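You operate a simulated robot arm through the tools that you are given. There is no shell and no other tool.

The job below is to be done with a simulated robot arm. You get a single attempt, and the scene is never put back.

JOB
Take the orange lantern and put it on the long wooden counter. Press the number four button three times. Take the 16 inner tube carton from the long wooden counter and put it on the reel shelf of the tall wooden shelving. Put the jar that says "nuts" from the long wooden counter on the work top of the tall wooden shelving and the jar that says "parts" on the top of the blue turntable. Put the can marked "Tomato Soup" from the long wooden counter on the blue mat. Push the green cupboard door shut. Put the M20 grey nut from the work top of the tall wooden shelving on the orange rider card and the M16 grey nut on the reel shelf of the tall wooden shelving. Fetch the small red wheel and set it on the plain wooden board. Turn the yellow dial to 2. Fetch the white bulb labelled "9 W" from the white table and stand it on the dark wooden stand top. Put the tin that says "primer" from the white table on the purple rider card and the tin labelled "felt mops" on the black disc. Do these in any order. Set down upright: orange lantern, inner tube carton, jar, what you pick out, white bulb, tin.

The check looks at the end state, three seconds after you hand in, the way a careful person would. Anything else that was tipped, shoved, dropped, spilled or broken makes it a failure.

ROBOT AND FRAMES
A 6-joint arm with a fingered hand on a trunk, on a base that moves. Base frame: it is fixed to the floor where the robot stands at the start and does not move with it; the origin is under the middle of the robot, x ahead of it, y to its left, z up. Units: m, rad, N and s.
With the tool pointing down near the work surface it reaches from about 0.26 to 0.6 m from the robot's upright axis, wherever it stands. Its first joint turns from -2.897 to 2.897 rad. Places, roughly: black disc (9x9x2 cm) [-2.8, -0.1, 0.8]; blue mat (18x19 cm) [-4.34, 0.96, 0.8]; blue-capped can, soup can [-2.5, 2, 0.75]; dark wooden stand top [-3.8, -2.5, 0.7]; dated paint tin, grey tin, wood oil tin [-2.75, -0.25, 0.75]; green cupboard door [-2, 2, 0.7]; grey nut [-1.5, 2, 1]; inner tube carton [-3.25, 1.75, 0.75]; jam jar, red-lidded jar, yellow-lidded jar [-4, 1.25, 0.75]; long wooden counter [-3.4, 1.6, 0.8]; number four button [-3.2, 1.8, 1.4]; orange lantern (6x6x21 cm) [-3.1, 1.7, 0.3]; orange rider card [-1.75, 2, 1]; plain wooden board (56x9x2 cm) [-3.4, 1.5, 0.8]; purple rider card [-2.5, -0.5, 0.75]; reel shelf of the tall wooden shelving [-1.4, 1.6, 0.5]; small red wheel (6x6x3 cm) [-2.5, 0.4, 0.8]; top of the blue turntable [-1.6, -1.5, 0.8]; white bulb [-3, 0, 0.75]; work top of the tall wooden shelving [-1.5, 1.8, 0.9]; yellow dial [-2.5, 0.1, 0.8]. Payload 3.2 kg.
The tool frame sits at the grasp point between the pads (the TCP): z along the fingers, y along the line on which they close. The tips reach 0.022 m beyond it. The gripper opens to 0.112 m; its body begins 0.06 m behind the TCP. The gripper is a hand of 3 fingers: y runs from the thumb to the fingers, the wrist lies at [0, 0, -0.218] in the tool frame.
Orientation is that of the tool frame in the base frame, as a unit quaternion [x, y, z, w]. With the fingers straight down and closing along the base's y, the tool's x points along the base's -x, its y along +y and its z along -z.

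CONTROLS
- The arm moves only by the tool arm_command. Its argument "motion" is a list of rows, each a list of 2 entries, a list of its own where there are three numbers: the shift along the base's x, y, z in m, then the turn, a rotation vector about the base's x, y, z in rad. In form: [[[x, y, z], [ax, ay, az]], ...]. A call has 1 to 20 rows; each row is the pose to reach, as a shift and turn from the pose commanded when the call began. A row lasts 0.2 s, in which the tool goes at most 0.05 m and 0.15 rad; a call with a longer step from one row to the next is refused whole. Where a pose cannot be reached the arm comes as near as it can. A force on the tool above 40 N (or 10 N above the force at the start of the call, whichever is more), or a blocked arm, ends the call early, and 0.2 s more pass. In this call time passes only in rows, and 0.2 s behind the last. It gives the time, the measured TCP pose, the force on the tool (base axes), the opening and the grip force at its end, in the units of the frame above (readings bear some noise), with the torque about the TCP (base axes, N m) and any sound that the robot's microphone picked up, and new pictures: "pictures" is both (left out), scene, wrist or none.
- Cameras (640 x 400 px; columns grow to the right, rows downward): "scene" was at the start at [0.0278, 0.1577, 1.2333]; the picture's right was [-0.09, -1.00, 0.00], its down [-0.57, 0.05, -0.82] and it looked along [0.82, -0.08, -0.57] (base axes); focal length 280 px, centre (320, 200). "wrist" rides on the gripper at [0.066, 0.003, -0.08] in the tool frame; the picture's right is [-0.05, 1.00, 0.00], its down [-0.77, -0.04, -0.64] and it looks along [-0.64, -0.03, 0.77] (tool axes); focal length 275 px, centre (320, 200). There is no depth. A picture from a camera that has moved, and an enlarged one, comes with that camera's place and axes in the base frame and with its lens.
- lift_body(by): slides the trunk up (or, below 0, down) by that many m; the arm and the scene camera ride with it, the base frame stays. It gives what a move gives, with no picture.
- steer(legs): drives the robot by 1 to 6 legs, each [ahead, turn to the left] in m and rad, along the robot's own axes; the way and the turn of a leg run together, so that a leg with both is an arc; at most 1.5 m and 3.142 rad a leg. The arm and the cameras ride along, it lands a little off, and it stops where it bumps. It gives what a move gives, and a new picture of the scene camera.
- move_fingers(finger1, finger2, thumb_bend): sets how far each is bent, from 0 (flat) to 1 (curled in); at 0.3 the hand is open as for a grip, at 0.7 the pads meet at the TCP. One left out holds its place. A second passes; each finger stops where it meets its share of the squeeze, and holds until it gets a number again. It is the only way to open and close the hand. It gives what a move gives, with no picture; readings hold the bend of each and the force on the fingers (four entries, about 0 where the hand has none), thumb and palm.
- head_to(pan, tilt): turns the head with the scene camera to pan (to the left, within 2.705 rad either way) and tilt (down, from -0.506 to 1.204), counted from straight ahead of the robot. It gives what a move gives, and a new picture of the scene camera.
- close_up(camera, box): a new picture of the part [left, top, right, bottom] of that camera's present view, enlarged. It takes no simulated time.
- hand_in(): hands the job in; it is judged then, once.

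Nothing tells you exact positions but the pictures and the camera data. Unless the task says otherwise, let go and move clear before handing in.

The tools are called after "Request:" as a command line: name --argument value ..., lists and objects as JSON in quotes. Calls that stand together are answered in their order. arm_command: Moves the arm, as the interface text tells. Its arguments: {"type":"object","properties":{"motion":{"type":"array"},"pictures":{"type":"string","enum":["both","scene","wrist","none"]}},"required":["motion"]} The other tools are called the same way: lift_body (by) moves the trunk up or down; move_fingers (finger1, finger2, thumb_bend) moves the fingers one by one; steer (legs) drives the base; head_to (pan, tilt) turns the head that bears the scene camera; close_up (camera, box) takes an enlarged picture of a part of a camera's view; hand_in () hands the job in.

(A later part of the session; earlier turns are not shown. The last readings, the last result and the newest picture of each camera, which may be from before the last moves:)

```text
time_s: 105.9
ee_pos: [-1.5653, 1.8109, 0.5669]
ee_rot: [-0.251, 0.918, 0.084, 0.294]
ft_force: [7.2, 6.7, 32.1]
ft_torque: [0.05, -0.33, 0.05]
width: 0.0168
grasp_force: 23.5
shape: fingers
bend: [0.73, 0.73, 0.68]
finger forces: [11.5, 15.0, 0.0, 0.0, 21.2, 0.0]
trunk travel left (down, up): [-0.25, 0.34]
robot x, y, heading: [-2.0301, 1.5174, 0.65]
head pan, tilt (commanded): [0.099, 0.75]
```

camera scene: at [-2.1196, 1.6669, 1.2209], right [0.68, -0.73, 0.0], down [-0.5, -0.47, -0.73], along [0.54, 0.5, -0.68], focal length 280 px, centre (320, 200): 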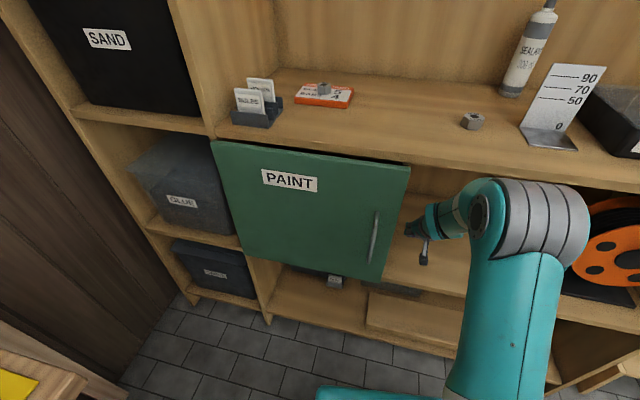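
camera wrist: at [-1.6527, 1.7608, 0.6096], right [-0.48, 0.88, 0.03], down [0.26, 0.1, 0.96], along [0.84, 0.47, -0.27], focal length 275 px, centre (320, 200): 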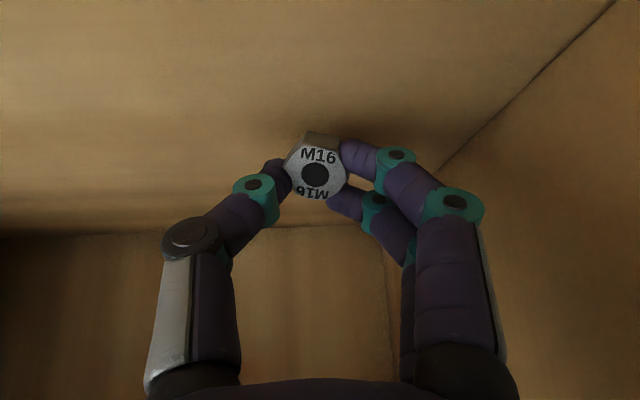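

Contact with the reel shelf (surface ≈0.54). I'll ease up and release the nut, then withdraw.

Request:
arm_command --motion '[[[0, 0, 0.005], [0, 0, 0]]]' --pictures "none"

Request:
move_fingers --finger1 0.5 --finger2 0.5 --thumb_bend 0.5

Request:
arm_command --motion '[[[-0.02, -0.0115, 0.035], [0, 0, 0]], [[-0.05, -0.029, 0.065], [0, 0, 0]], [[-0.085, -0.05, 0.09], [0, 0, 0]], [[-0.12, -0.07, 0.115], [0, 0, 0]]]' --pictures "both"

```text
time_s: 106.3
ee_pos: [-1.568, 1.8085, 0.5675]
ee_rot: [-0.251, 0.921, 0.083, 0.286]
ft_force: [5.0, 4.7, 20.2]
ft_torque: [0.07, -0.17, 0.03]
width: 0.0172
grasp_force: 21.4
shape: fingers
bend: [0.73, 0.73, 0.68]
finger forces: [12.2, 11.7, 0.1, 0.0, 18.4, 0.1]
trunk travel left (down, up): [-0.25, 0.34]
robot x, y, heading: [-2.0321, 1.5175, 0.652]
head pan, tilt (commanded): [0.099, 0.75]
```

```text
time_s: 107.3
ee_pos: [-1.5662, 1.8097, 0.5684]
ee_rot: [-0.249, 0.921, 0.081, 0.287]
ft_force: [-0.4, -3.9, 9.2]
ft_torque: [0.07, 0.05, 0.05]
width: 0.0392
grasp_force: 4.9
shape: fingers
bend: [0.67, 0.5, 0.5]
finger forces: [9.5, 0.1, 0.0, 0.0, 0.0, 0.1]
trunk travel left (down, up): [-0.25, 0.34]
robot x, y, heading: [-2.0359, 1.5118, 0.649]
head pan, tilt (commanded): [0.099, 0.75]
```

```text
time_s: 108.3
ee_pos: [-1.6882, 1.7375, 0.6828]
ee_rot: [-0.251, 0.921, 0.084, 0.285]
ft_force: [0.6, 1.2, -0.1]
ft_torque: [-0.01, -0.03, 0.04]
width: 0.0545
grasp_force: 0.1
shape: fingers
bend: [0.5, 0.5, 0.5]
finger forces: [0.0, 0.0, 0.0, 0.0, 0.0, 0.0]
trunk travel left (down, up): [-0.25, 0.34]
robot x, y, heading: [-2.0308, 1.5138, 0.649]
head pan, tilt (commanded): [0.099, 0.75]
camera scene: at [-2.1191, 1.6671, 1.2208], right [0.68, -0.73, 0.0], down [-0.5, -0.47, -0.73], along [0.53, 0.5, -0.68], focal length 280 px, centre (320, 200)
camera wrist: at [-1.7729, 1.6894, 0.7116], right [-0.48, 0.88, 0.04], down [0.26, 0.1, 0.96], along [0.84, 0.47, -0.27], focal length 275 px, centre (320, 200)
```

scene: 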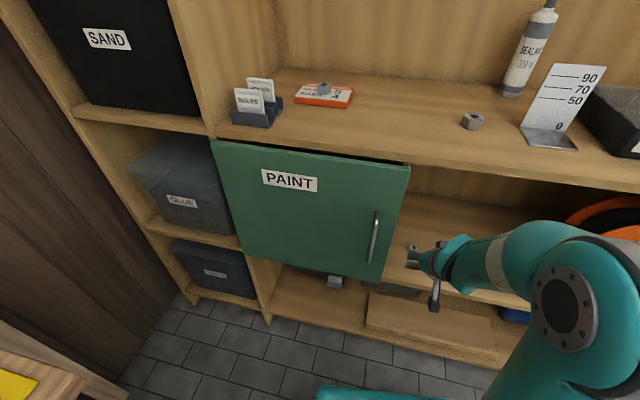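
wrist: 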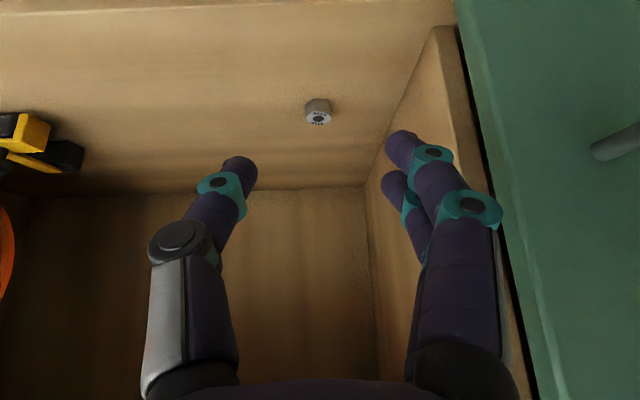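

M16 lies flat on the reel shelf. Let me check the door's free edge closely for being fully shut.

Request:
close_up --camera "scene" --box '[200, 120, 440, 290]'

Request:
close_up --camera "wrist" --box '[400, 0, 640, 150]'

```text
2.35 times, centred on (320, 205) of scene
camera zoom: at [-2.1191, 1.6671, 1.2208], right [0.68, -0.73, 0.0], down [-0.5, -0.47, -0.73], along [0.53, 0.5, -0.68], focal length 660 px, centre (320, 188)
```

zoom: 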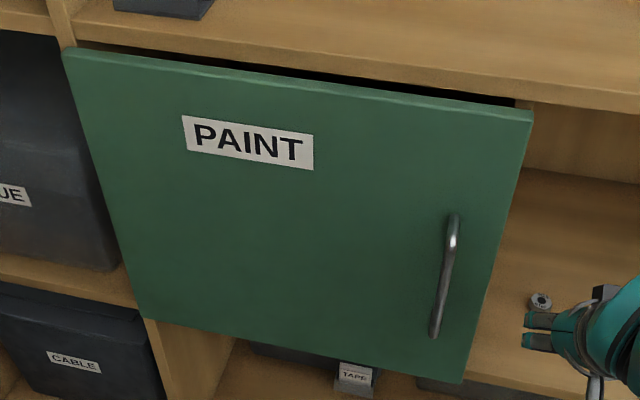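

```text
2.67 times, centred on (520, 75) of wrist
camera zoom: at [-1.7729, 1.6894, 0.7116], right [-0.48, 0.88, 0.04], down [0.26, 0.1, 0.96], along [0.84, 0.47, -0.27], focal length 734 px, centre (-213, 533)
```

zoom: 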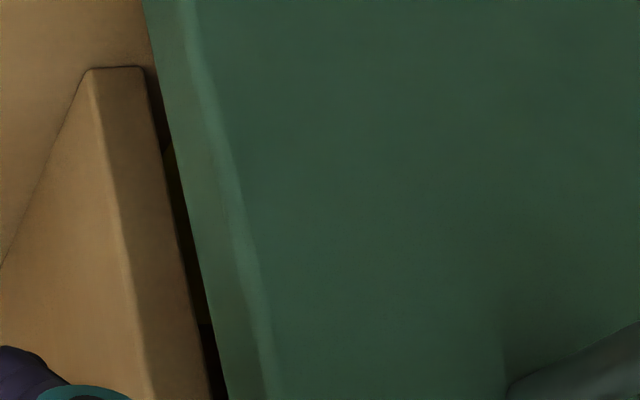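

There is a few-millimetre gap at the free edge, so I'll give the door one more push near its free edge with pinched fingers.

Request:
move_fingers --finger1 0.68 --finger2 0.68 --thumb_bend 0.68

Request:
arm_command --motion '[[[-0.035, -0.02, 0.02], [0, 0, 0]], [[-0.07, -0.04, 0.04], [0, 0, 0]], [[-0.093, -0.002, 0.045], [0, 0, 0]], [[-0.115, 0.036, 0.045], [0, 0, 0]], [[-0.133, 0.069, 0.045], [0, 0, 0]]]' --pictures "wrist"

```text
time_s: 109.3
ee_pos: [-1.6861, 1.738, 0.6837]
ee_rot: [-0.25, 0.921, 0.083, 0.288]
ft_force: [0.2, 0.3, -0.1]
ft_torque: [-0.03, 0.05, -0.01]
width: 0.007
grasp_force: 0.1
shape: fingers
bend: [0.68, 0.68, 0.68]
finger forces: [0.1, 0.0, 0.0, 0.1, 0.0, 0.1]
trunk travel left (down, up): [-0.25, 0.34]
robot x, y, heading: [-2.0313, 1.516, 0.649]
head pan, tilt (commanded): [0.099, 0.75]
```

```text
time_s: 110.5
ee_pos: [-1.8221, 1.8105, 0.7248]
ee_rot: [-0.25, 0.92, 0.083, 0.289]
ft_force: [0.3, 0.3, -0.8]
ft_torque: [-0.03, 0.01, -0.01]
width: 0.007
grasp_force: 0.1
shape: fingers
bend: [0.68, 0.68, 0.68]
finger forces: [0.1, 0.0, 0.0, 0.0, 0.1, 0.1]
out of reach, approached as far as the arm can: row 1, 2, 3, 4, 5
trunk travel left (down, up): [-0.25, 0.34]
robot x, y, heading: [-2.0276, 1.5173, 0.651]
head pan, tilt (commanded): [0.099, 0.75]
camera wrist: at [-1.9081, 1.7623, 0.7529], right [-0.47, 0.88, 0.03], down [0.25, 0.1, 0.96], along [0.84, 0.46, -0.27], focal length 275 px, centre (320, 200)
```

wrist: 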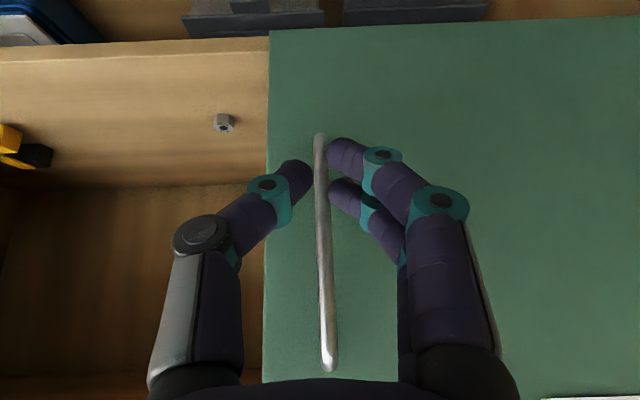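

Request:
arm_command --motion '[[[0.016, -0.028, 0], [0, 0, 0]], [[0.042, -0.013, 0], [0, 0, 0]], [[0.068, 0.002, 0], [0, 0, 0]], [[0.085, 0.012, 0], [0, 0, 0]], [[0.098, 0.0195, 0], [0, 0, 0]], [[0.111, 0.027, 0], [0, 0, 0]], [[0.124, 0.0345, 0], [0, 0, 0]]]' --pictures "wrist"

```text
time_s: 111.5
ee_pos: [-1.7526, 1.8135, 0.6932]
ee_rot: [-0.25, 0.921, 0.077, 0.288]
ft_force: [-11.4, -26.9, 4.8]
ft_torque: [0.72, -0.17, 0.66]
width: 0.0076
grasp_force: 14.4
shape: fingers
bend: [0.68, 0.7, 0.68]
finger forces: [0.0, 28.6, 0.1, 0.1, 0.0, 0.0]
out of reach, approached as far as the arm can: row 1, 2, 3, 4, 5
trunk travel left (down, up): [-0.25, 0.34]
robot x, y, heading: [-2.0306, 1.517, 0.653]
head pan, tilt (commanded): [0.099, 0.75]
stopped in row 5: the force on the tool passed its limit at 55 N (the readings are from after the stop); the commanded pose is now the measured one
camera wrist: at [-1.8393, 1.7645, 0.7222], right [-0.47, 0.88, 0.03], down [0.25, 0.11, 0.96], along [0.85, 0.46, -0.27], focal length 275 px, centre (320, 200)
```

wrist: 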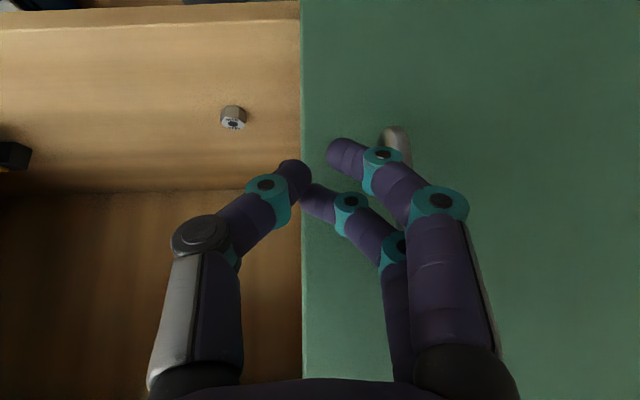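

Request:
arm_command --motion '[[[-0.02, -0.012, 0.01], [0, 0, 0]], [[-0.02, -0.035, 0.01], [0, 0, 0]], [[-0.02, -0.075, 0.02], [0, 0, 0]], [[-0.02, -0.11, 0.03], [0, 0, 0]]]' --pictures "wrist"

Request:
close_up --camera "scene" --box '[200, 120, 440, 290]'

```text
time_s: 112.5
ee_pos: [-1.7534, 1.7725, 0.6933]
ee_rot: [-0.251, 0.921, 0.079, 0.289]
ft_force: [1.3, 0.3, -0.4]
ft_torque: [-0.01, 0.01, 0.01]
width: 0.0073
grasp_force: 0.0
shape: fingers
bend: [0.68, 0.68, 0.68]
finger forces: [0.0, 0.0, 0.0, 0.1, 0.0, 0.0]
out of reach, approached as far as the arm can: row 2, 3, 4
trunk travel left (down, up): [-0.25, 0.34]
robot x, y, heading: [-2.0331, 1.5156, 0.654]
head pan, tilt (commanded): [0.099, 0.75]
camera wrist: at [-1.8393, 1.7248, 0.7222], right [-0.47, 0.88, 0.03], down [0.25, 0.1, 0.96], along [0.85, 0.46, -0.27], focal length 275 px, centre (320, 200)
```

wrist: 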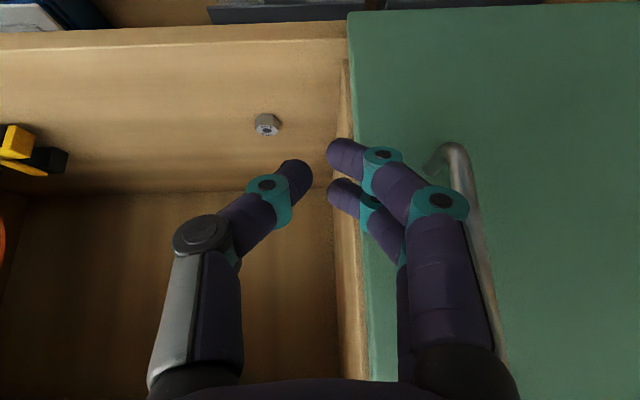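

```text
2.35 times, centred on (320, 205) of scene
camera zoom: at [-2.1198, 1.6667, 1.2208], right [0.68, -0.73, 0.0], down [-0.5, -0.46, -0.73], along [0.54, 0.5, -0.68], focal length 660 px, centre (320, 188)
```

zoom: 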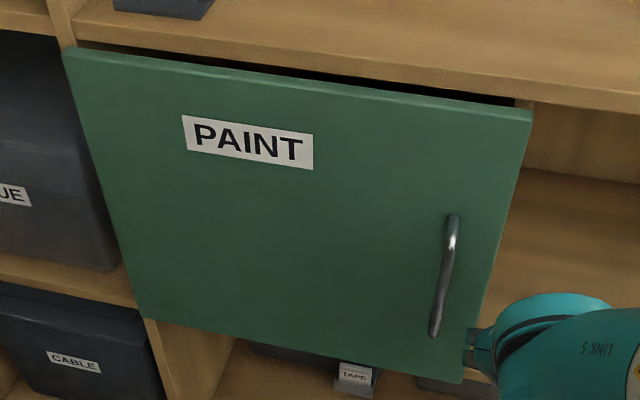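

The door has not moved further with a firm push, so it is home; the nut stays fine too. Now I'll raise, straighten the hand, and back away toward the counter.

Request:
lift_body --by 0.3

Request:
steer --legs '[[-0.15, 0]]'

Request:
arm_command --motion '[[[0.0, 0.0, 0.02], [-0.06, 0.104, 0]], [[0.0, 0.0, 0.04], [-0.12, 0.208, 0]], [[0, 0, 0.06], [-0.18, 0.312, 0]], [[0, 0, 0.08], [-0.24, 0.416, 0]], [[0, 0, 0.1], [-0.3, 0.52, 0]]]' --pictures "none"

Request:
move_fingers --finger1 0.3 --finger2 0.3 --thumb_bend 0.3

```text
time_s: 115.5
ee_pos: [-1.7532, 1.7728, 0.9942]
ee_rot: [-0.251, 0.92, 0.079, 0.289]
ft_force: [0.4, 0.4, -0.1]
ft_torque: [-0.03, -0.01, -0.01]
width: 0.0073
grasp_force: 0.0
shape: fingers
bend: [0.68, 0.68, 0.68]
finger forces: [0.0, 0.0, 0.1, 0.0, 0.1, 0.0]
trunk travel left (down, up): [-0.55, 0.04]
robot x, y, heading: [-2.0324, 1.517, 0.648]
head pan, tilt (commanded): [0.099, 0.75]
```

```text
time_s: 116.9
ee_pos: [-1.8742, 1.6778, 0.9934]
ee_rot: [-0.249, 0.921, 0.08, 0.289]
ft_force: [-0.2, 0.0, 0.2]
ft_torque: [0.0, -0.01, 0.03]
width: 0.007
grasp_force: 0.1
shape: fingers
bend: [0.68, 0.68, 0.68]
finger forces: [0.0, 0.0, 0.0, 0.0, 0.0, 0.1]
trunk travel left (down, up): [-0.55, 0.04]
robot x, y, heading: [-2.1588, 1.4238, 0.647]
head pan, tilt (commanded): [0.099, 0.75]
camera scene: at [-2.2426, 1.5734, 1.5209], right [0.68, -0.73, 0.0], down [-0.5, -0.46, -0.73], along [0.54, 0.5, -0.68], focal length 280 px, centre (320, 200)
```

scene: 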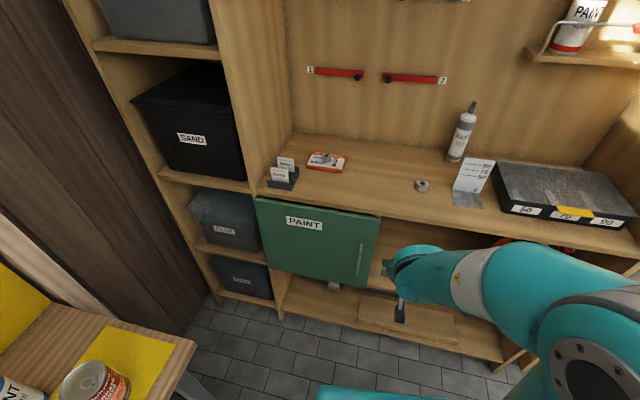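

```text
time_s: 118.1
ee_pos: [-1.9596, 1.6892, 0.8927]
ee_rot: [-0.256, 0.957, 0.037, 0.128]
ft_force: [-0.3, 0.2, -0.4]
ft_torque: [0.01, 0.01, -0.02]
width: 0.007
grasp_force: 0.0
shape: fingers
bend: [0.68, 0.68, 0.68]
finger forces: [0.1, 0.1, 0.1, 0.0, 0.0, 0.0]
out of reach, approached as far as the arm can: row 1, 2, 3, 4, 5
trunk travel left (down, up): [-0.55, 0.04]
robot x, y, heading: [-2.1549, 1.4209, 0.648]
head pan, tilt (commanded): [0.099, 0.75]
```

```text
time_s: 119.1
ee_pos: [-1.9607, 1.6905, 0.8926]
ee_rot: [-0.256, 0.957, 0.037, 0.129]
ft_force: [-0.1, -0.1, -0.4]
ft_torque: [-0.04, 0.0, 0.01]
width: 0.1112
grasp_force: 0.0
shape: fingers
bend: [0.3, 0.3, 0.3]
finger forces: [0.0, 0.0, 0.1, 0.1, 0.0, 0.0]
trunk travel left (down, up): [-0.55, 0.04]
robot x, y, heading: [-2.1544, 1.422, 0.644]
head pan, tilt (commanded): [0.099, 0.75]
```

Request:
arm_command --motion '[[[0.025, 0.015, 0.03], [-0.045, 0.078, 0]], [[0.05, 0.03, 0.06], [-0.09, 0.156, 0]], [[0.07, 0.04, 0.1], [-0.135, 0.234, 0]], [[0.07, 0.04, 0.14], [-0.135, 0.234, 0]], [[0.07, 0.04, 0.18], [-0.135, 0.234, 0]]]' --pictures "none"

Request:
steer --legs '[[0, 1.44]]'

Request:
head_to --pan 0.0 --tilt 0.6

```text
time_s: 120.3
ee_pos: [-1.9864, 1.6895, 0.8642]
ee_rot: [-0.256, 0.963, 0.038, 0.076]
ft_force: [0.3, -0.1, 0.0]
ft_torque: [0.02, -0.02, -0.01]
width: 0.1112
grasp_force: 0.1
shape: fingers
bend: [0.3, 0.3, 0.3]
finger forces: [0.0, 0.0, 0.0, 0.1, 0.0, 0.0]
out of reach, approached as far as the arm can: row 1, 2, 3, 4, 5
trunk travel left (down, up): [-0.55, 0.04]
robot x, y, heading: [-2.1528, 1.419, 0.642]
head pan, tilt (commanded): [0.099, 0.75]
```

```text
time_s: 124.3
ee_pos: [-2.398, 1.6236, 0.863]
ee_rot: [0.828, -0.555, -0.078, -0.033]
ft_force: [-0.3, -0.1, -0.5]
ft_torque: [0.04, -0.03, -0.01]
width: 0.1115
grasp_force: 0.0
shape: fingers
bend: [0.3, 0.3, 0.3]
finger forces: [0.1, 0.0, 0.0, 0.0, 0.0, 0.0]
trunk travel left (down, up): [-0.55, 0.04]
robot x, y, heading: [-2.1506, 1.4217, 2.088]
head pan, tilt (commanded): [0.099, 0.75]
camera scene: at [-2.3172, 1.3551, 1.5208], right [0.82, 0.58, 0.0], down [0.39, -0.56, -0.73], along [-0.42, 0.6, -0.68], focal length 280 px, centre (320, 200)
```

scene: 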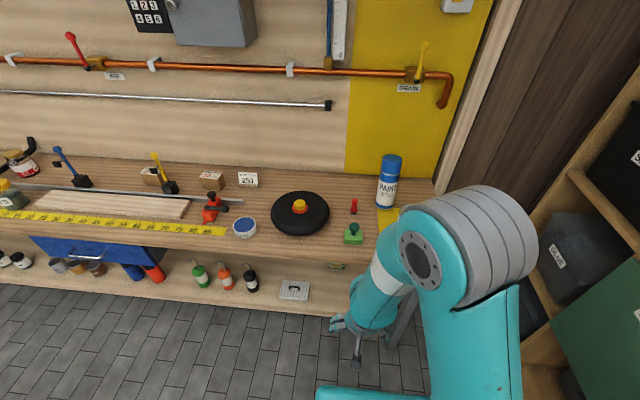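

```text
time_s: 125.0
ee_pos: [-2.3979, 1.6249, 0.8628]
ee_rot: [0.828, -0.554, -0.079, -0.033]
ft_force: [-0.1, 0.3, 0.8]
ft_torque: [0.03, -0.01, -0.01]
width: 0.1115
grasp_force: 0.0
shape: fingers
bend: [0.3, 0.3, 0.3]
finger forces: [0.1, 0.0, 0.0, 0.0, 0.0, 0.0]
trunk travel left (down, up): [-0.55, 0.04]
robot x, y, heading: [-2.1533, 1.4214, 2.085]
head pan, tilt (commanded): [0.0, 0.6]
camera scene: at [-2.313, 1.3643, 1.5337], right [0.87, 0.49, 0.0], down [0.28, -0.49, -0.82], along [-0.41, 0.72, -0.57], focal length 280 px, centre (320, 200)
```

scene: 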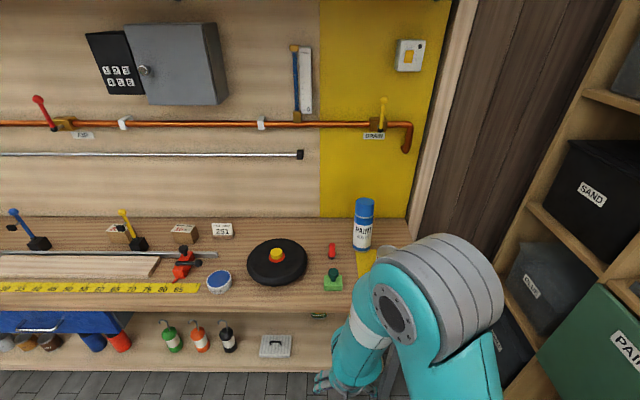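

The arm is a bit cramped; I'll extend it outward, upright and higher before continuing.

Request:
arm_command --motion '[[[-0.025, 0.02, 0.01], [0, 0, 0]], [[-0.05, 0.04, 0.03], [-0.07, -0.046, 0]], [[-0.07, 0.06, 0.06], [-0.141, -0.093, 0]], [[-0.07, 0.06, 0.1], [-0.141, -0.093, 0]], [[-0.07, 0.06, 0.14], [-0.141, -0.093, 0]]]' --pictures "scene"

```text
time_s: 126.2
ee_pos: [-2.4664, 1.6842, 1.0049]
ee_rot: [0.831, -0.557, 0.0, -0.002]
ft_force: [0.1, -0.8, 0.5]
ft_torque: [0.0, 0.01, 0.03]
width: 0.1119
grasp_force: 0.2
shape: fingers
bend: [0.3, 0.3, 0.3]
finger forces: [0.0, 0.0, 0.1, 0.1, 0.0, 0.0]
out of reach, approached as far as the arm can: row 1, 2
trunk travel left (down, up): [-0.55, 0.04]
robot x, y, heading: [-2.1572, 1.4199, 2.088]
head pan, tilt (commanded): [0.0, 0.6]
camera scene: at [-2.3128, 1.3641, 1.5337], right [0.87, 0.49, 0.0], down [0.28, -0.49, -0.83], along [-0.41, 0.72, -0.56], focal length 280 px, centre (320, 200)
```

scene: 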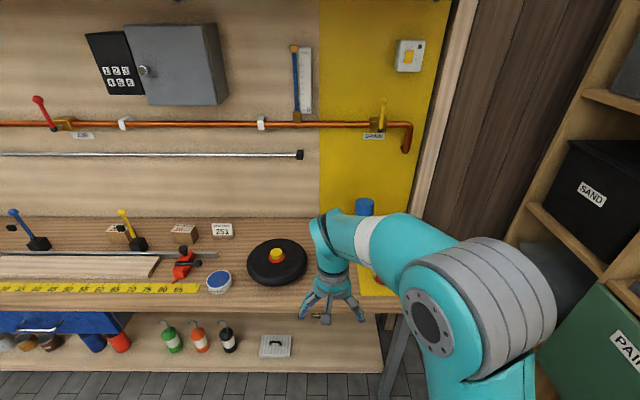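

The arm is upright again. I'll drive 0.2 m forward to bring the soup can within reach and look with the wrist camera.

Request:
steer --legs '[[0.19, 0]]'

Request:
arm_command --motion '[[[0.02, 0.0, 0.02], [0, 0, 0]], [[0.06, 0.0, 0.04], [0, 0, 0]], [[0.1, 0.0, 0.06], [0, 0, 0]]]' --pictures "both"

```text
time_s: 127.7
ee_pos: [-2.5614, 1.8478, 1.0042]
ee_rot: [0.831, -0.556, -0.001, 0.0]
ft_force: [-0.1, 0.8, 0.0]
ft_torque: [-0.05, 0.01, 0.01]
width: 0.112
grasp_force: 0.0
shape: fingers
bend: [0.3, 0.3, 0.3]
finger forces: [0.1, 0.0, 0.0, 0.1, 0.1, 0.0]
trunk travel left (down, up): [-0.55, 0.04]
robot x, y, heading: [-2.2522, 1.5847, 2.088]
head pan, tilt (commanded): [0.0, 0.6]
camera scene: at [-2.4062, 1.5284, 1.5337], right [0.87, 0.49, 0.0], down [0.28, -0.49, -0.82], along [-0.41, 0.72, -0.57], focal length 280 px, centre (320, 200)
```

scene: 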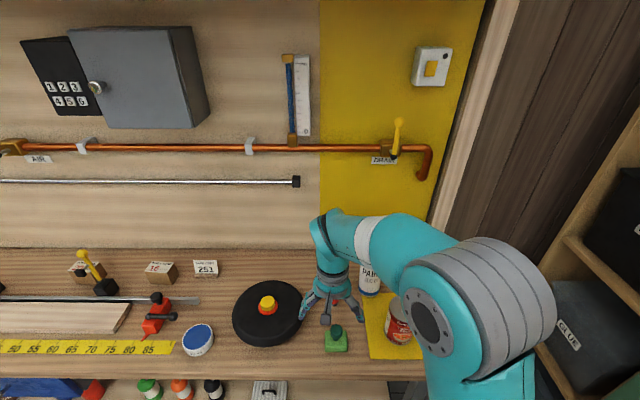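

```text
time_s: 128.5
ee_pos: [-2.4607, 1.8457, 1.0651]
ee_rot: [0.831, -0.557, -0.001, -0.001]
ft_force: [0.1, 0.4, 0.3]
ft_torque: [-0.02, -0.02, -0.01]
width: 0.1118
grasp_force: 0.0
shape: fingers
bend: [0.3, 0.3, 0.3]
finger forces: [0.0, 0.1, 0.1, 0.0, 0.0, 0.0]
trunk travel left (down, up): [-0.55, 0.04]
robot x, y, heading: [-2.2463, 1.5831, 2.087]
head pan, tilt (commanded): [0.0, 0.6]
camera scene: at [-2.405, 1.5273, 1.5338], right [0.87, 0.49, 0.0], down [0.28, -0.49, -0.83], along [-0.41, 0.72, -0.56], focal length 280 px, centre (320, 200)
camera wrist: at [-2.4362, 1.7836, 1.1454], right [-0.94, -0.34, 0.0], down [-0.26, 0.73, 0.64], along [-0.21, 0.6, -0.77], focal length 275 px, centre (320, 200)
```

scene: 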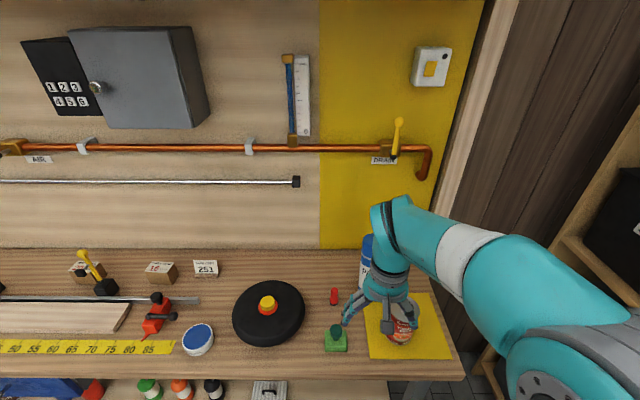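
wrist: 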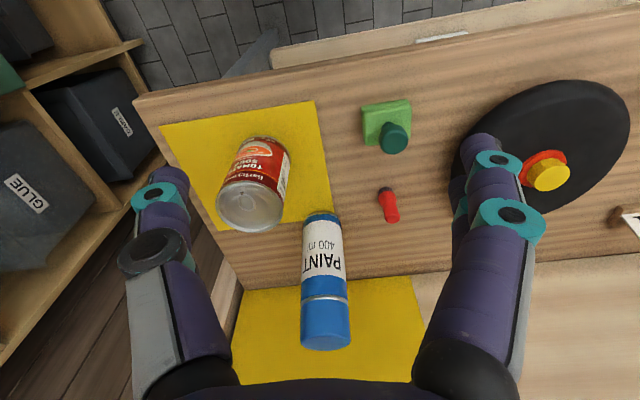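

The soup can is at about (-2.43,2.012), with a spray can 13 cm to its left-back. I'll move over it and check alignment before descending.

Request:
arm_command --motion '[[[0.008, 0.042, 0.01], [0, 0, 0]], [[0.016, 0.084, 0.01], [0, 0, 0]], [[0.024, 0.126, 0.01], [0, 0, 0]], [[0.031, 0.166, 0], [0, 0, 0]], [[0.031, 0.166, -0.04], [0, 0, 0]]]' --pictures "both"

```text
time_s: 129.7
ee_pos: [-2.4291, 2.0166, 1.0256]
ee_rot: [0.831, -0.556, 0.0, -0.001]
ft_force: [1.0, 0.1, 0.1]
ft_torque: [0.02, -0.03, 0.01]
width: 0.1119
grasp_force: 0.1
shape: fingers
bend: [0.3, 0.3, 0.3]
finger forces: [0.0, 0.0, 0.0, 0.0, 0.0, 0.1]
trunk travel left (down, up): [-0.55, 0.04]
robot x, y, heading: [-2.2465, 1.5852, 2.084]
head pan, tilt (commanded): [0.0, 0.6]
camera scene: at [-2.4058, 1.5277, 1.5338], right [0.87, 0.49, 0.0], down [0.28, -0.49, -0.82], along [-0.41, 0.72, -0.57], focal length 280 px, centre (320, 200)
camera wrist: at [-2.4052, 1.954, 1.1058], right [-0.94, -0.34, 0.0], down [-0.26, 0.73, 0.64], along [-0.21, 0.6, -0.77], focal length 275 px, centre (320, 200)
```

scene: 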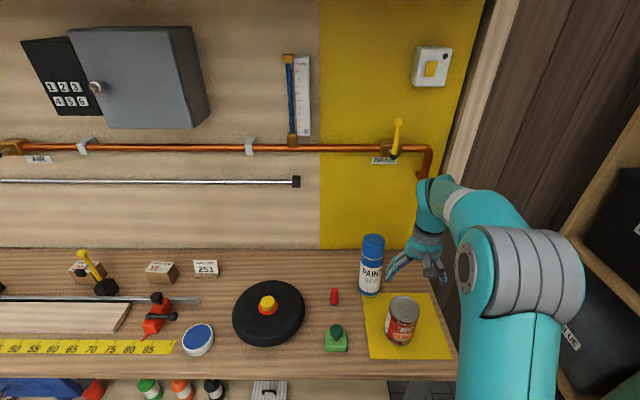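
wrist: 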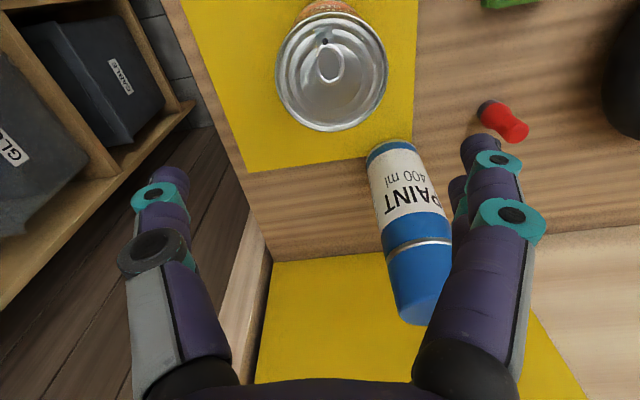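

By triangulation the can's top centre is (-2.428,1.999,0.91). I'll shift back 1.7 cm and descend around it.

Request:
arm_command --motion '[[[0.001, -0.0175, 0], [0, 0, 0]], [[0.001, -0.0175, -0.045], [0, 0, 0]], [[0.001, -0.0175, -0.09], [0, 0, 0]], [[0.001, -0.0175, -0.13], [0, 0, 0]], [[0.001, -0.0175, -0.164], [0, 0, 0]]]' --pictures "both"

```text
time_s: 130.9
ee_pos: [-2.428, 1.9966, 0.8746]
ee_rot: [0.83, -0.557, -0.006, -0.005]
ft_force: [4.2, -7.6, 28.4]
ft_torque: [0.4, 0.23, -0.06]
width: 0.118
grasp_force: 21.1
shape: fingers
bend: [0.3, 0.3, 0.3]
finger forces: [3.7, 16.4, 0.0, 0.1, 21.2, 0.0]
trunk travel left (down, up): [-0.55, 0.04]
robot x, y, heading: [-2.2465, 1.5842, 2.087]
head pan, tilt (commanded): [0.0, 0.6]
stopped in row 5: the force on the tool passed its limit at 70 N (the readings are from after the stop); the commanded pose is now the measured one
camera scene: at [-2.4042, 1.5249, 1.5344], right [0.87, 0.49, 0.0], down [0.28, -0.49, -0.83], along [-0.41, 0.72, -0.56], focal length 280 px, centre (320, 200)
camera wrist: at [-2.4041, 1.9331, 0.9542], right [-0.94, -0.34, 0.0], down [-0.26, 0.72, 0.65], along [-0.22, 0.61, -0.76], focal length 275 px, centre (320, 200)
```

scene: 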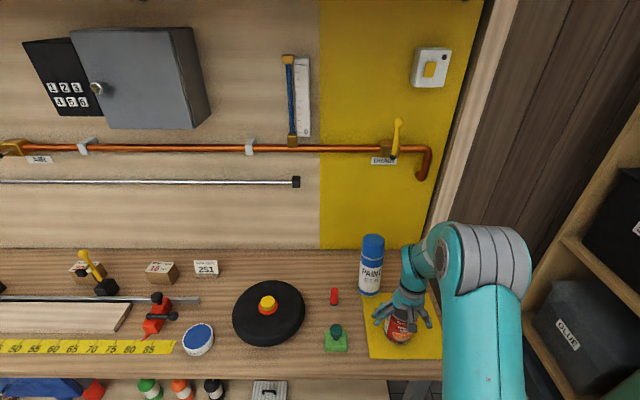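
wrist: 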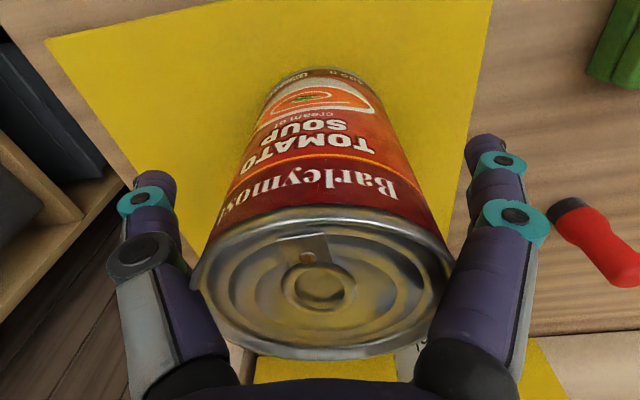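

The finger roots touched the can's rim (can is about 7.4 cm wide). I'll rise about 1.3 cm and grip there.

Request:
arm_command --motion '[[[0, 0, 0.012], [0, 0, 0]]]' --pictures "wrist"

Request:
move_fingers --finger1 0.55 --finger2 0.55 --thumb_bend 0.55

Request:
close_up --camera "wrist" --box '[0, 0, 640, 400]'

```text
time_s: 131.3
ee_pos: [-2.4292, 1.9957, 0.8836]
ee_rot: [0.831, -0.557, -0.004, -0.003]
ft_force: [0.3, 0.4, 0.4]
ft_torque: [0.01, 0.02, -0.02]
width: 0.1124
grasp_force: 0.3
shape: fingers
bend: [0.3, 0.3, 0.3]
finger forces: [0.0, 0.3, 0.0, 0.0, 0.5, 0.0]
trunk travel left (down, up): [-0.55, 0.04]
robot x, y, heading: [-2.2459, 1.5842, 2.089]
head pan, tilt (commanded): [0.0, 0.6]
camera wrist: at [-2.4045, 1.9337, 0.9626], right [-0.94, -0.34, 0.0], down [-0.26, 0.72, 0.64], along [-0.22, 0.61, -0.77], focal length 275 px, centre (320, 200)
```

wrist: 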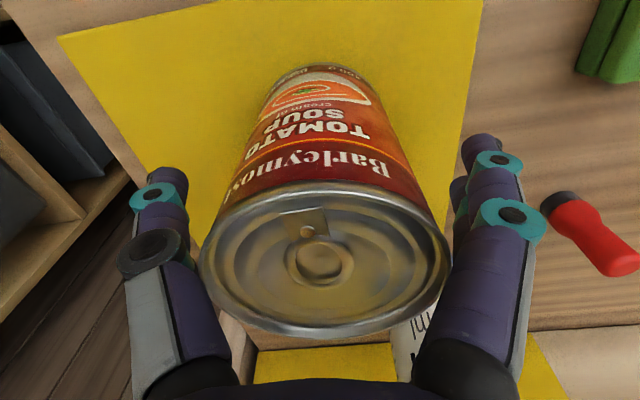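

```text
time_s: 132.3
ee_pos: [-2.429, 1.9957, 0.8832]
ee_rot: [0.83, -0.557, -0.004, -0.002]
ft_force: [-1.4, -1.1, 8.3]
ft_torque: [-0.01, 0.13, -0.01]
width: 0.0666
grasp_force: 25.9
shape: fingers
bend: [0.49, 0.52, 0.53]
finger forces: [8.2, 18.2, 0.0, 0.0, 23.7, 0.0]
trunk travel left (down, up): [-0.55, 0.04]
robot x, y, heading: [-2.2478, 1.5858, 2.088]
head pan, tilt (commanded): [0.0, 0.6]
```

```text
1.00 times, centred on (320, 200) of wrist (not enlarged: the box is as wide or as high as the picture)
camera zoom: at [-2.4047, 1.9337, 0.9634], right [-0.94, -0.34, 0.0], down [-0.26, 0.72, 0.64], along [-0.22, 0.61, -0.76], focal length 275 px, centre (320, 200)
```

zoom: 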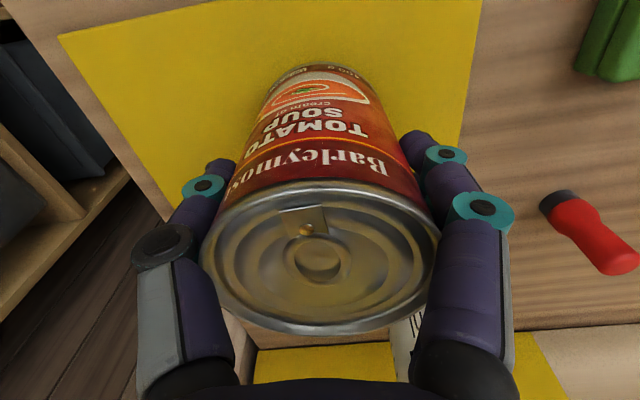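

The can is gripped firmly. I'll lift it slightly to verify, then carry it along the aisle to the blue mat at the counter's left end.

Request:
arm_command --motion '[[[0, 0, 0.03], [0, 0, 0]], [[0, 0, 0.07], [0, 0, 0]], [[0, 0, 0.11], [0, 0, 0]]]' --pictures "both"

```text
time_s: 133.1
ee_pos: [-2.4292, 1.9971, 0.9935]
ee_rot: [0.831, -0.557, -0.003, -0.002]
ft_force: [-0.2, -0.8, -4.5]
ft_torque: [-0.04, -0.02, -0.05]
width: 0.0659
grasp_force: 21.8
shape: fingers
bend: [0.49, 0.52, 0.53]
finger forces: [7.0, 15.2, 0.0, 0.1, 21.5, 0.0]
trunk travel left (down, up): [-0.55, 0.04]
robot x, y, heading: [-2.249, 1.5898, 2.085]
head pan, tilt (commanded): [0.0, 0.6]
camera scene: at [-2.4057, 1.5277, 1.5337], right [0.87, 0.49, 0.0], down [0.28, -0.49, -0.83], along [-0.41, 0.72, -0.56], focal length 280 px, centre (320, 200)
camera wrist: at [-2.4043, 1.9347, 1.0742], right [-0.94, -0.34, 0.0], down [-0.26, 0.72, 0.64], along [-0.22, 0.61, -0.77], focal length 275 px, centre (320, 200)
```

scene: 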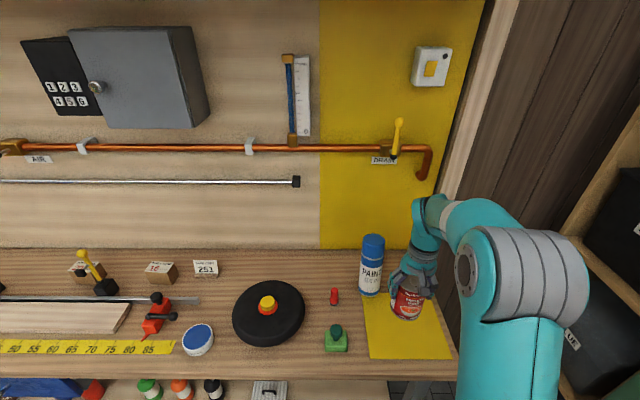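
wrist: 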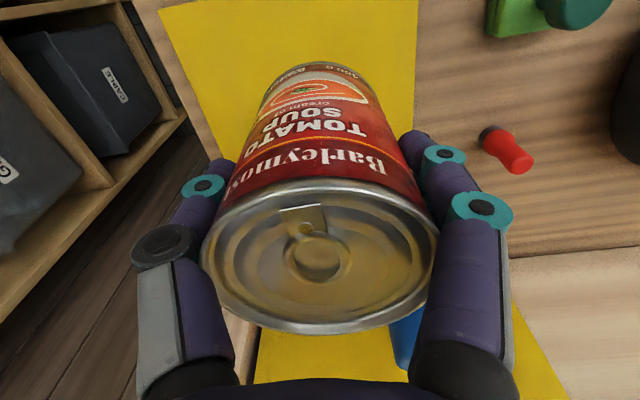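

The can is up. While here I'll zoom on the cartons and keypad, then drive off.

Request:
close_up --camera "scene" --box '[50, 240, 250, 365]'

Request:
close_up --camera "scene" --box '[0, 20, 220, 160]'

Request:
steer --legs '[[-0.3, 0], [0, 1.577]]'

```text
3.20 times, centred on (150, 302) of scene
camera zoom: at [-2.4057, 1.5277, 1.5337], right [0.87, 0.49, 0.0], down [0.28, -0.49, -0.83], along [-0.41, 0.72, -0.56], focal length 897 px, centre (864, -128)
```

zoom: 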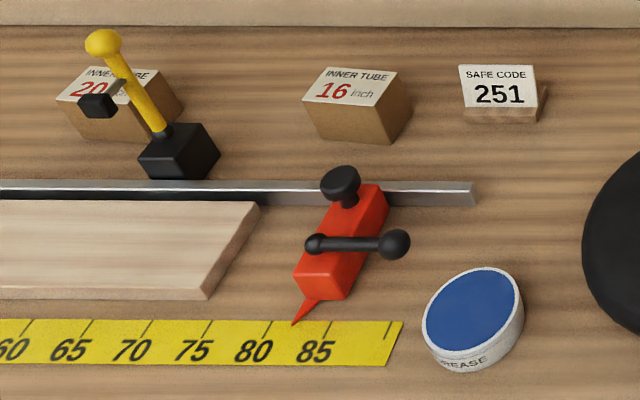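

```text
2.86 times, centred on (110, 90) of scene
camera zoom: at [-2.4057, 1.5277, 1.5337], right [0.87, 0.49, 0.0], down [0.28, -0.49, -0.83], along [-0.41, 0.72, -0.56], focal length 801 px, centre (920, 514)
```

zoom: 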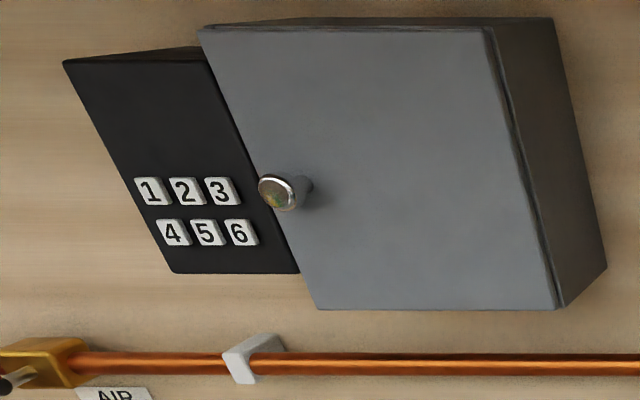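

```text
time_s: 139.0
ee_pos: [-2.5122, 1.1431, 0.9928]
ee_rot: [0.981, 0.194, -0.006, 0.0]
ft_force: [0.4, -0.1, -4.4]
ft_torque: [-0.02, -0.03, -0.01]
width: 0.0662
grasp_force: 20.6
shape: fingers
bend: [0.49, 0.51, 0.53]
finger forces: [6.2, 14.6, 0.0, 0.1, 20.7, 0.0]
trunk travel left (down, up): [-0.55, 0.04]
robot x, y, heading: [-2.104, 1.3268, -2.621]
head pan, tilt (commanded): [0.0, 0.6]
camera scene: at [-2.042, 1.1662, 1.5337], right [-0.49, 0.87, 0.0], down [0.49, 0.28, -0.82], along [-0.72, -0.41, -0.57], focal length 280 px, centre (320, 200)
```

scene: 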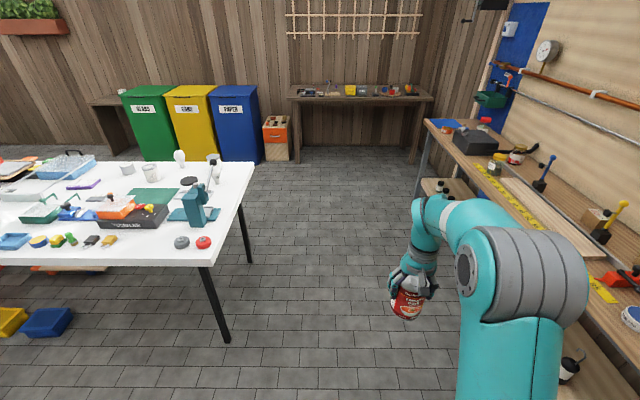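

The aisle is clear. I'll drive along the counter to its left end and face it.

Request:
steer --legs '[[1.05, 0], [1.03, 0], [0, -1.571]]'

```text
time_s: 153.2
ee_pos: [-4.0693, 0.7116, 0.9937]
ee_rot: [0.821, -0.571, -0.004, -0.003]
ft_force: [-0.4, 0.2, -5.0]
ft_torque: [-0.02, -0.02, -0.01]
width: 0.0659
grasp_force: 19.4
shape: fingers
bend: [0.49, 0.51, 0.52]
finger forces: [5.9, 13.9, 0.0, 0.0, 19.3, 0.0]
trunk travel left (down, up): [-0.55, 0.04]
robot x, y, heading: [-3.9057, 0.2941, 2.059]
head pan, tilt (commanded): [0.0, 0.6]
camera scene: at [-4.0618, 0.2417, 1.5337], right [0.89, 0.46, 0.0], down [0.26, -0.5, -0.82], along [-0.38, 0.73, -0.57], focal length 280 px, centre (320, 200)
```

scene: 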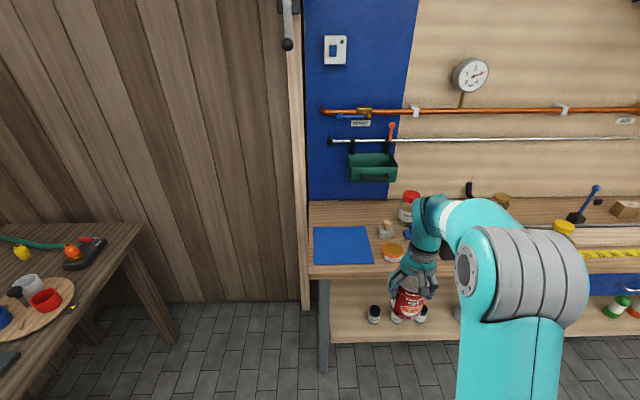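

The blue mat's centre is at about (-4.343,0.952). I'll raise the can a bit, drive forward and move it over the mat.

Request:
arm_command --motion '[[[0, 0, 0.04], [0, 0, 0]], [[0, 0, 0.07], [0, 0, 0]]]' --pictures "none"

Request:
steer --legs '[[0.29, 0]]'

```text
time_s: 153.8
ee_pos: [-4.0691, 0.7123, 1.0648]
ee_rot: [0.821, -0.57, -0.004, -0.002]
ft_force: [-0.3, 0.4, -4.1]
ft_torque: [-0.03, 0.0, 0.01]
width: 0.0654
grasp_force: 19.1
shape: fingers
bend: [0.49, 0.51, 0.52]
finger forces: [5.6, 13.7, 0.1, 0.0, 19.0, 0.0]
trunk travel left (down, up): [-0.55, 0.04]
robot x, y, heading: [-3.901, 0.2947, 2.052]
head pan, tilt (commanded): [0.0, 0.6]
```

```text
time_s: 155.8
ee_pos: [-4.2042, 0.9701, 1.0644]
ee_rot: [0.821, -0.57, -0.003, -0.003]
ft_force: [-0.7, -0.4, -4.3]
ft_torque: [-0.04, -0.04, 0.02]
width: 0.0658
grasp_force: 19.3
shape: fingers
bend: [0.49, 0.51, 0.52]
finger forces: [5.6, 13.5, 0.0, 0.0, 18.9, 0.1]
trunk travel left (down, up): [-0.55, 0.04]
robot x, y, heading: [-4.0345, 0.5486, 2.053]
head pan, tilt (commanded): [0.0, 0.6]
camera scene: at [-4.1979, 0.5005, 1.5337], right [0.89, 0.47, 0.0], down [0.26, -0.5, -0.82], along [-0.38, 0.73, -0.57], focal length 280 px, centre (320, 200)
```

scene: 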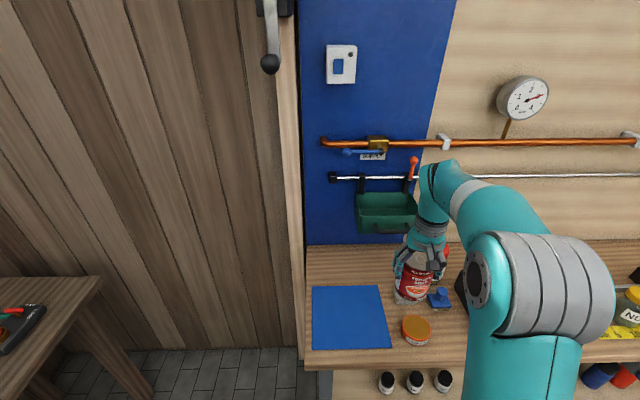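

Request:
arm_command --motion '[[[-0.046, -0.006, 0], [0, 0, 0]], [[-0.092, -0.012, 0], [0, 0, 0]], [[-0.138, -0.017, 0], [0, 0, 0]], [[-0.138, -0.017, -0.045], [0, 0, 0]], [[-0.138, -0.017, -0.09], [0, 0, 0]], [[-0.138, -0.017, -0.135], [0, 0, 0]]]' --pictures "both"

```text
time_s: 157.2
ee_pos: [-4.3451, 0.9534, 0.9302]
ee_rot: [0.821, -0.571, -0.004, -0.003]
ft_force: [-0.2, 0.6, -5.6]
ft_torque: [-0.03, 0.02, 0.01]
width: 0.0652
grasp_force: 18.6
shape: fingers
bend: [0.49, 0.51, 0.52]
finger forces: [5.3, 13.1, 0.1, 0.0, 18.0, 0.0]
trunk travel left (down, up): [-0.55, 0.04]
robot x, y, heading: [-4.039, 0.5521, 2.05]
head pan, tilt (commanded): [0.0, 0.6]
camera scene: at [-4.1981, 0.5001, 1.5337], right [0.89, 0.47, 0.0], down [0.26, -0.5, -0.82], along [-0.38, 0.73, -0.57], focal length 280 px, centre (320, 200)
camera wrist: at [-4.3227, 0.8892, 1.0094], right [-0.95, -0.3, 0.0], down [-0.23, 0.73, 0.64], along [-0.2, 0.61, -0.77], focal length 275 px, centre (320, 200)
```

scene: 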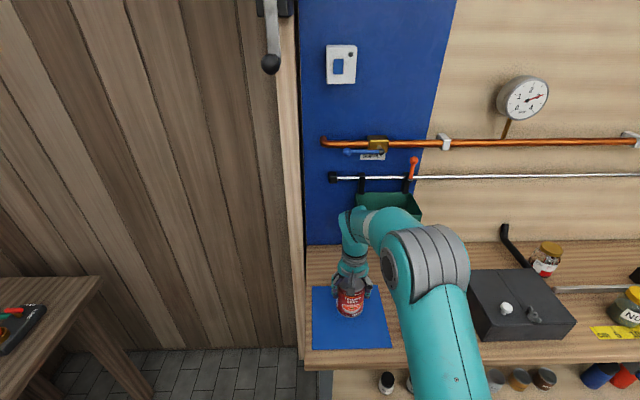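
wrist: 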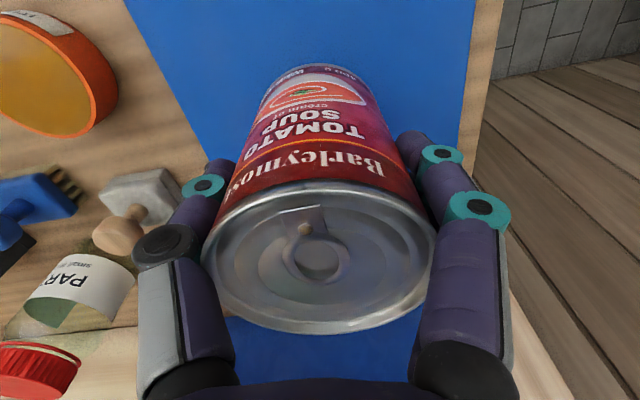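

Request:
arm_command --motion '[[[0, 0, -0.03], [0, 0, 0]], [[0, 0, -0.04], [0, 0, 0]], [[0, 0, -0.045], [0, 0, 0]]]' --pictures "none"

```text
time_s: 158.0
ee_pos: [-4.3433, 0.9532, 0.8854]
ee_rot: [0.821, -0.571, -0.005, -0.004]
ft_force: [1.2, 0.1, 0.3]
ft_torque: [-0.03, 0.11, 0.0]
width: 0.0655
grasp_force: 19.4
shape: fingers
bend: [0.49, 0.51, 0.52]
finger forces: [5.3, 13.8, 0.0, 0.0, 19.3, 0.1]
trunk travel left (down, up): [-0.55, 0.04]
robot x, y, heading: [-4.0396, 0.5518, 2.059]
head pan, tilt (commanded): [0.0, 0.6]
```

Request:
arm_command --motion '[[[0, 0, -0.002], [0, 0, 0]]]' --pictures "none"

Request:
move_fingers --finger1 0.3 --finger2 0.3 --thumb_bend 0.3

Request:
arm_command --motion '[[[0, 0, 0.03], [0, 0, 0]], [[0, 0, 0.075], [0, 0, 0]], [[0, 0, 0.12], [0, 0, 0]], [[0.03, -0.03, 0.15], [0, 0, 0]], [[0.06, -0.06, 0.17], [0, 0, 0]]]' --pictures "both"

```text
time_s: 158.4
ee_pos: [-4.3431, 0.9528, 0.8848]
ee_rot: [0.821, -0.571, -0.006, -0.004]
ft_force: [1.5, 1.2, 12.5]
ft_torque: [-0.13, 0.43, -0.02]
width: 0.0653
grasp_force: 21.8
shape: fingers
bend: [0.49, 0.51, 0.52]
finger forces: [6.1, 16.6, 0.1, 0.0, 22.0, 0.0]
trunk travel left (down, up): [-0.55, 0.04]
robot x, y, heading: [-4.0359, 0.5498, 2.055]
head pan, tilt (commanded): [0.0, 0.6]
```

```text
time_s: 159.4
ee_pos: [-4.3427, 0.9521, 0.8827]
ee_rot: [0.821, -0.571, -0.004, -0.003]
ft_force: [1.7, -0.2, 0.5]
ft_torque: [0.03, 0.04, -0.04]
width: 0.1118
grasp_force: 1.0
shape: fingers
bend: [0.3, 0.3, 0.3]
finger forces: [0.0, 0.0, 0.0, 0.1, 1.3, 0.1]
trunk travel left (down, up): [-0.55, 0.04]
robot x, y, heading: [-4.0354, 0.5514, 2.055]
head pan, tilt (commanded): [0.0, 0.6]
```

```text
refused: row 4 steps farther than a row can; nothing moved
```

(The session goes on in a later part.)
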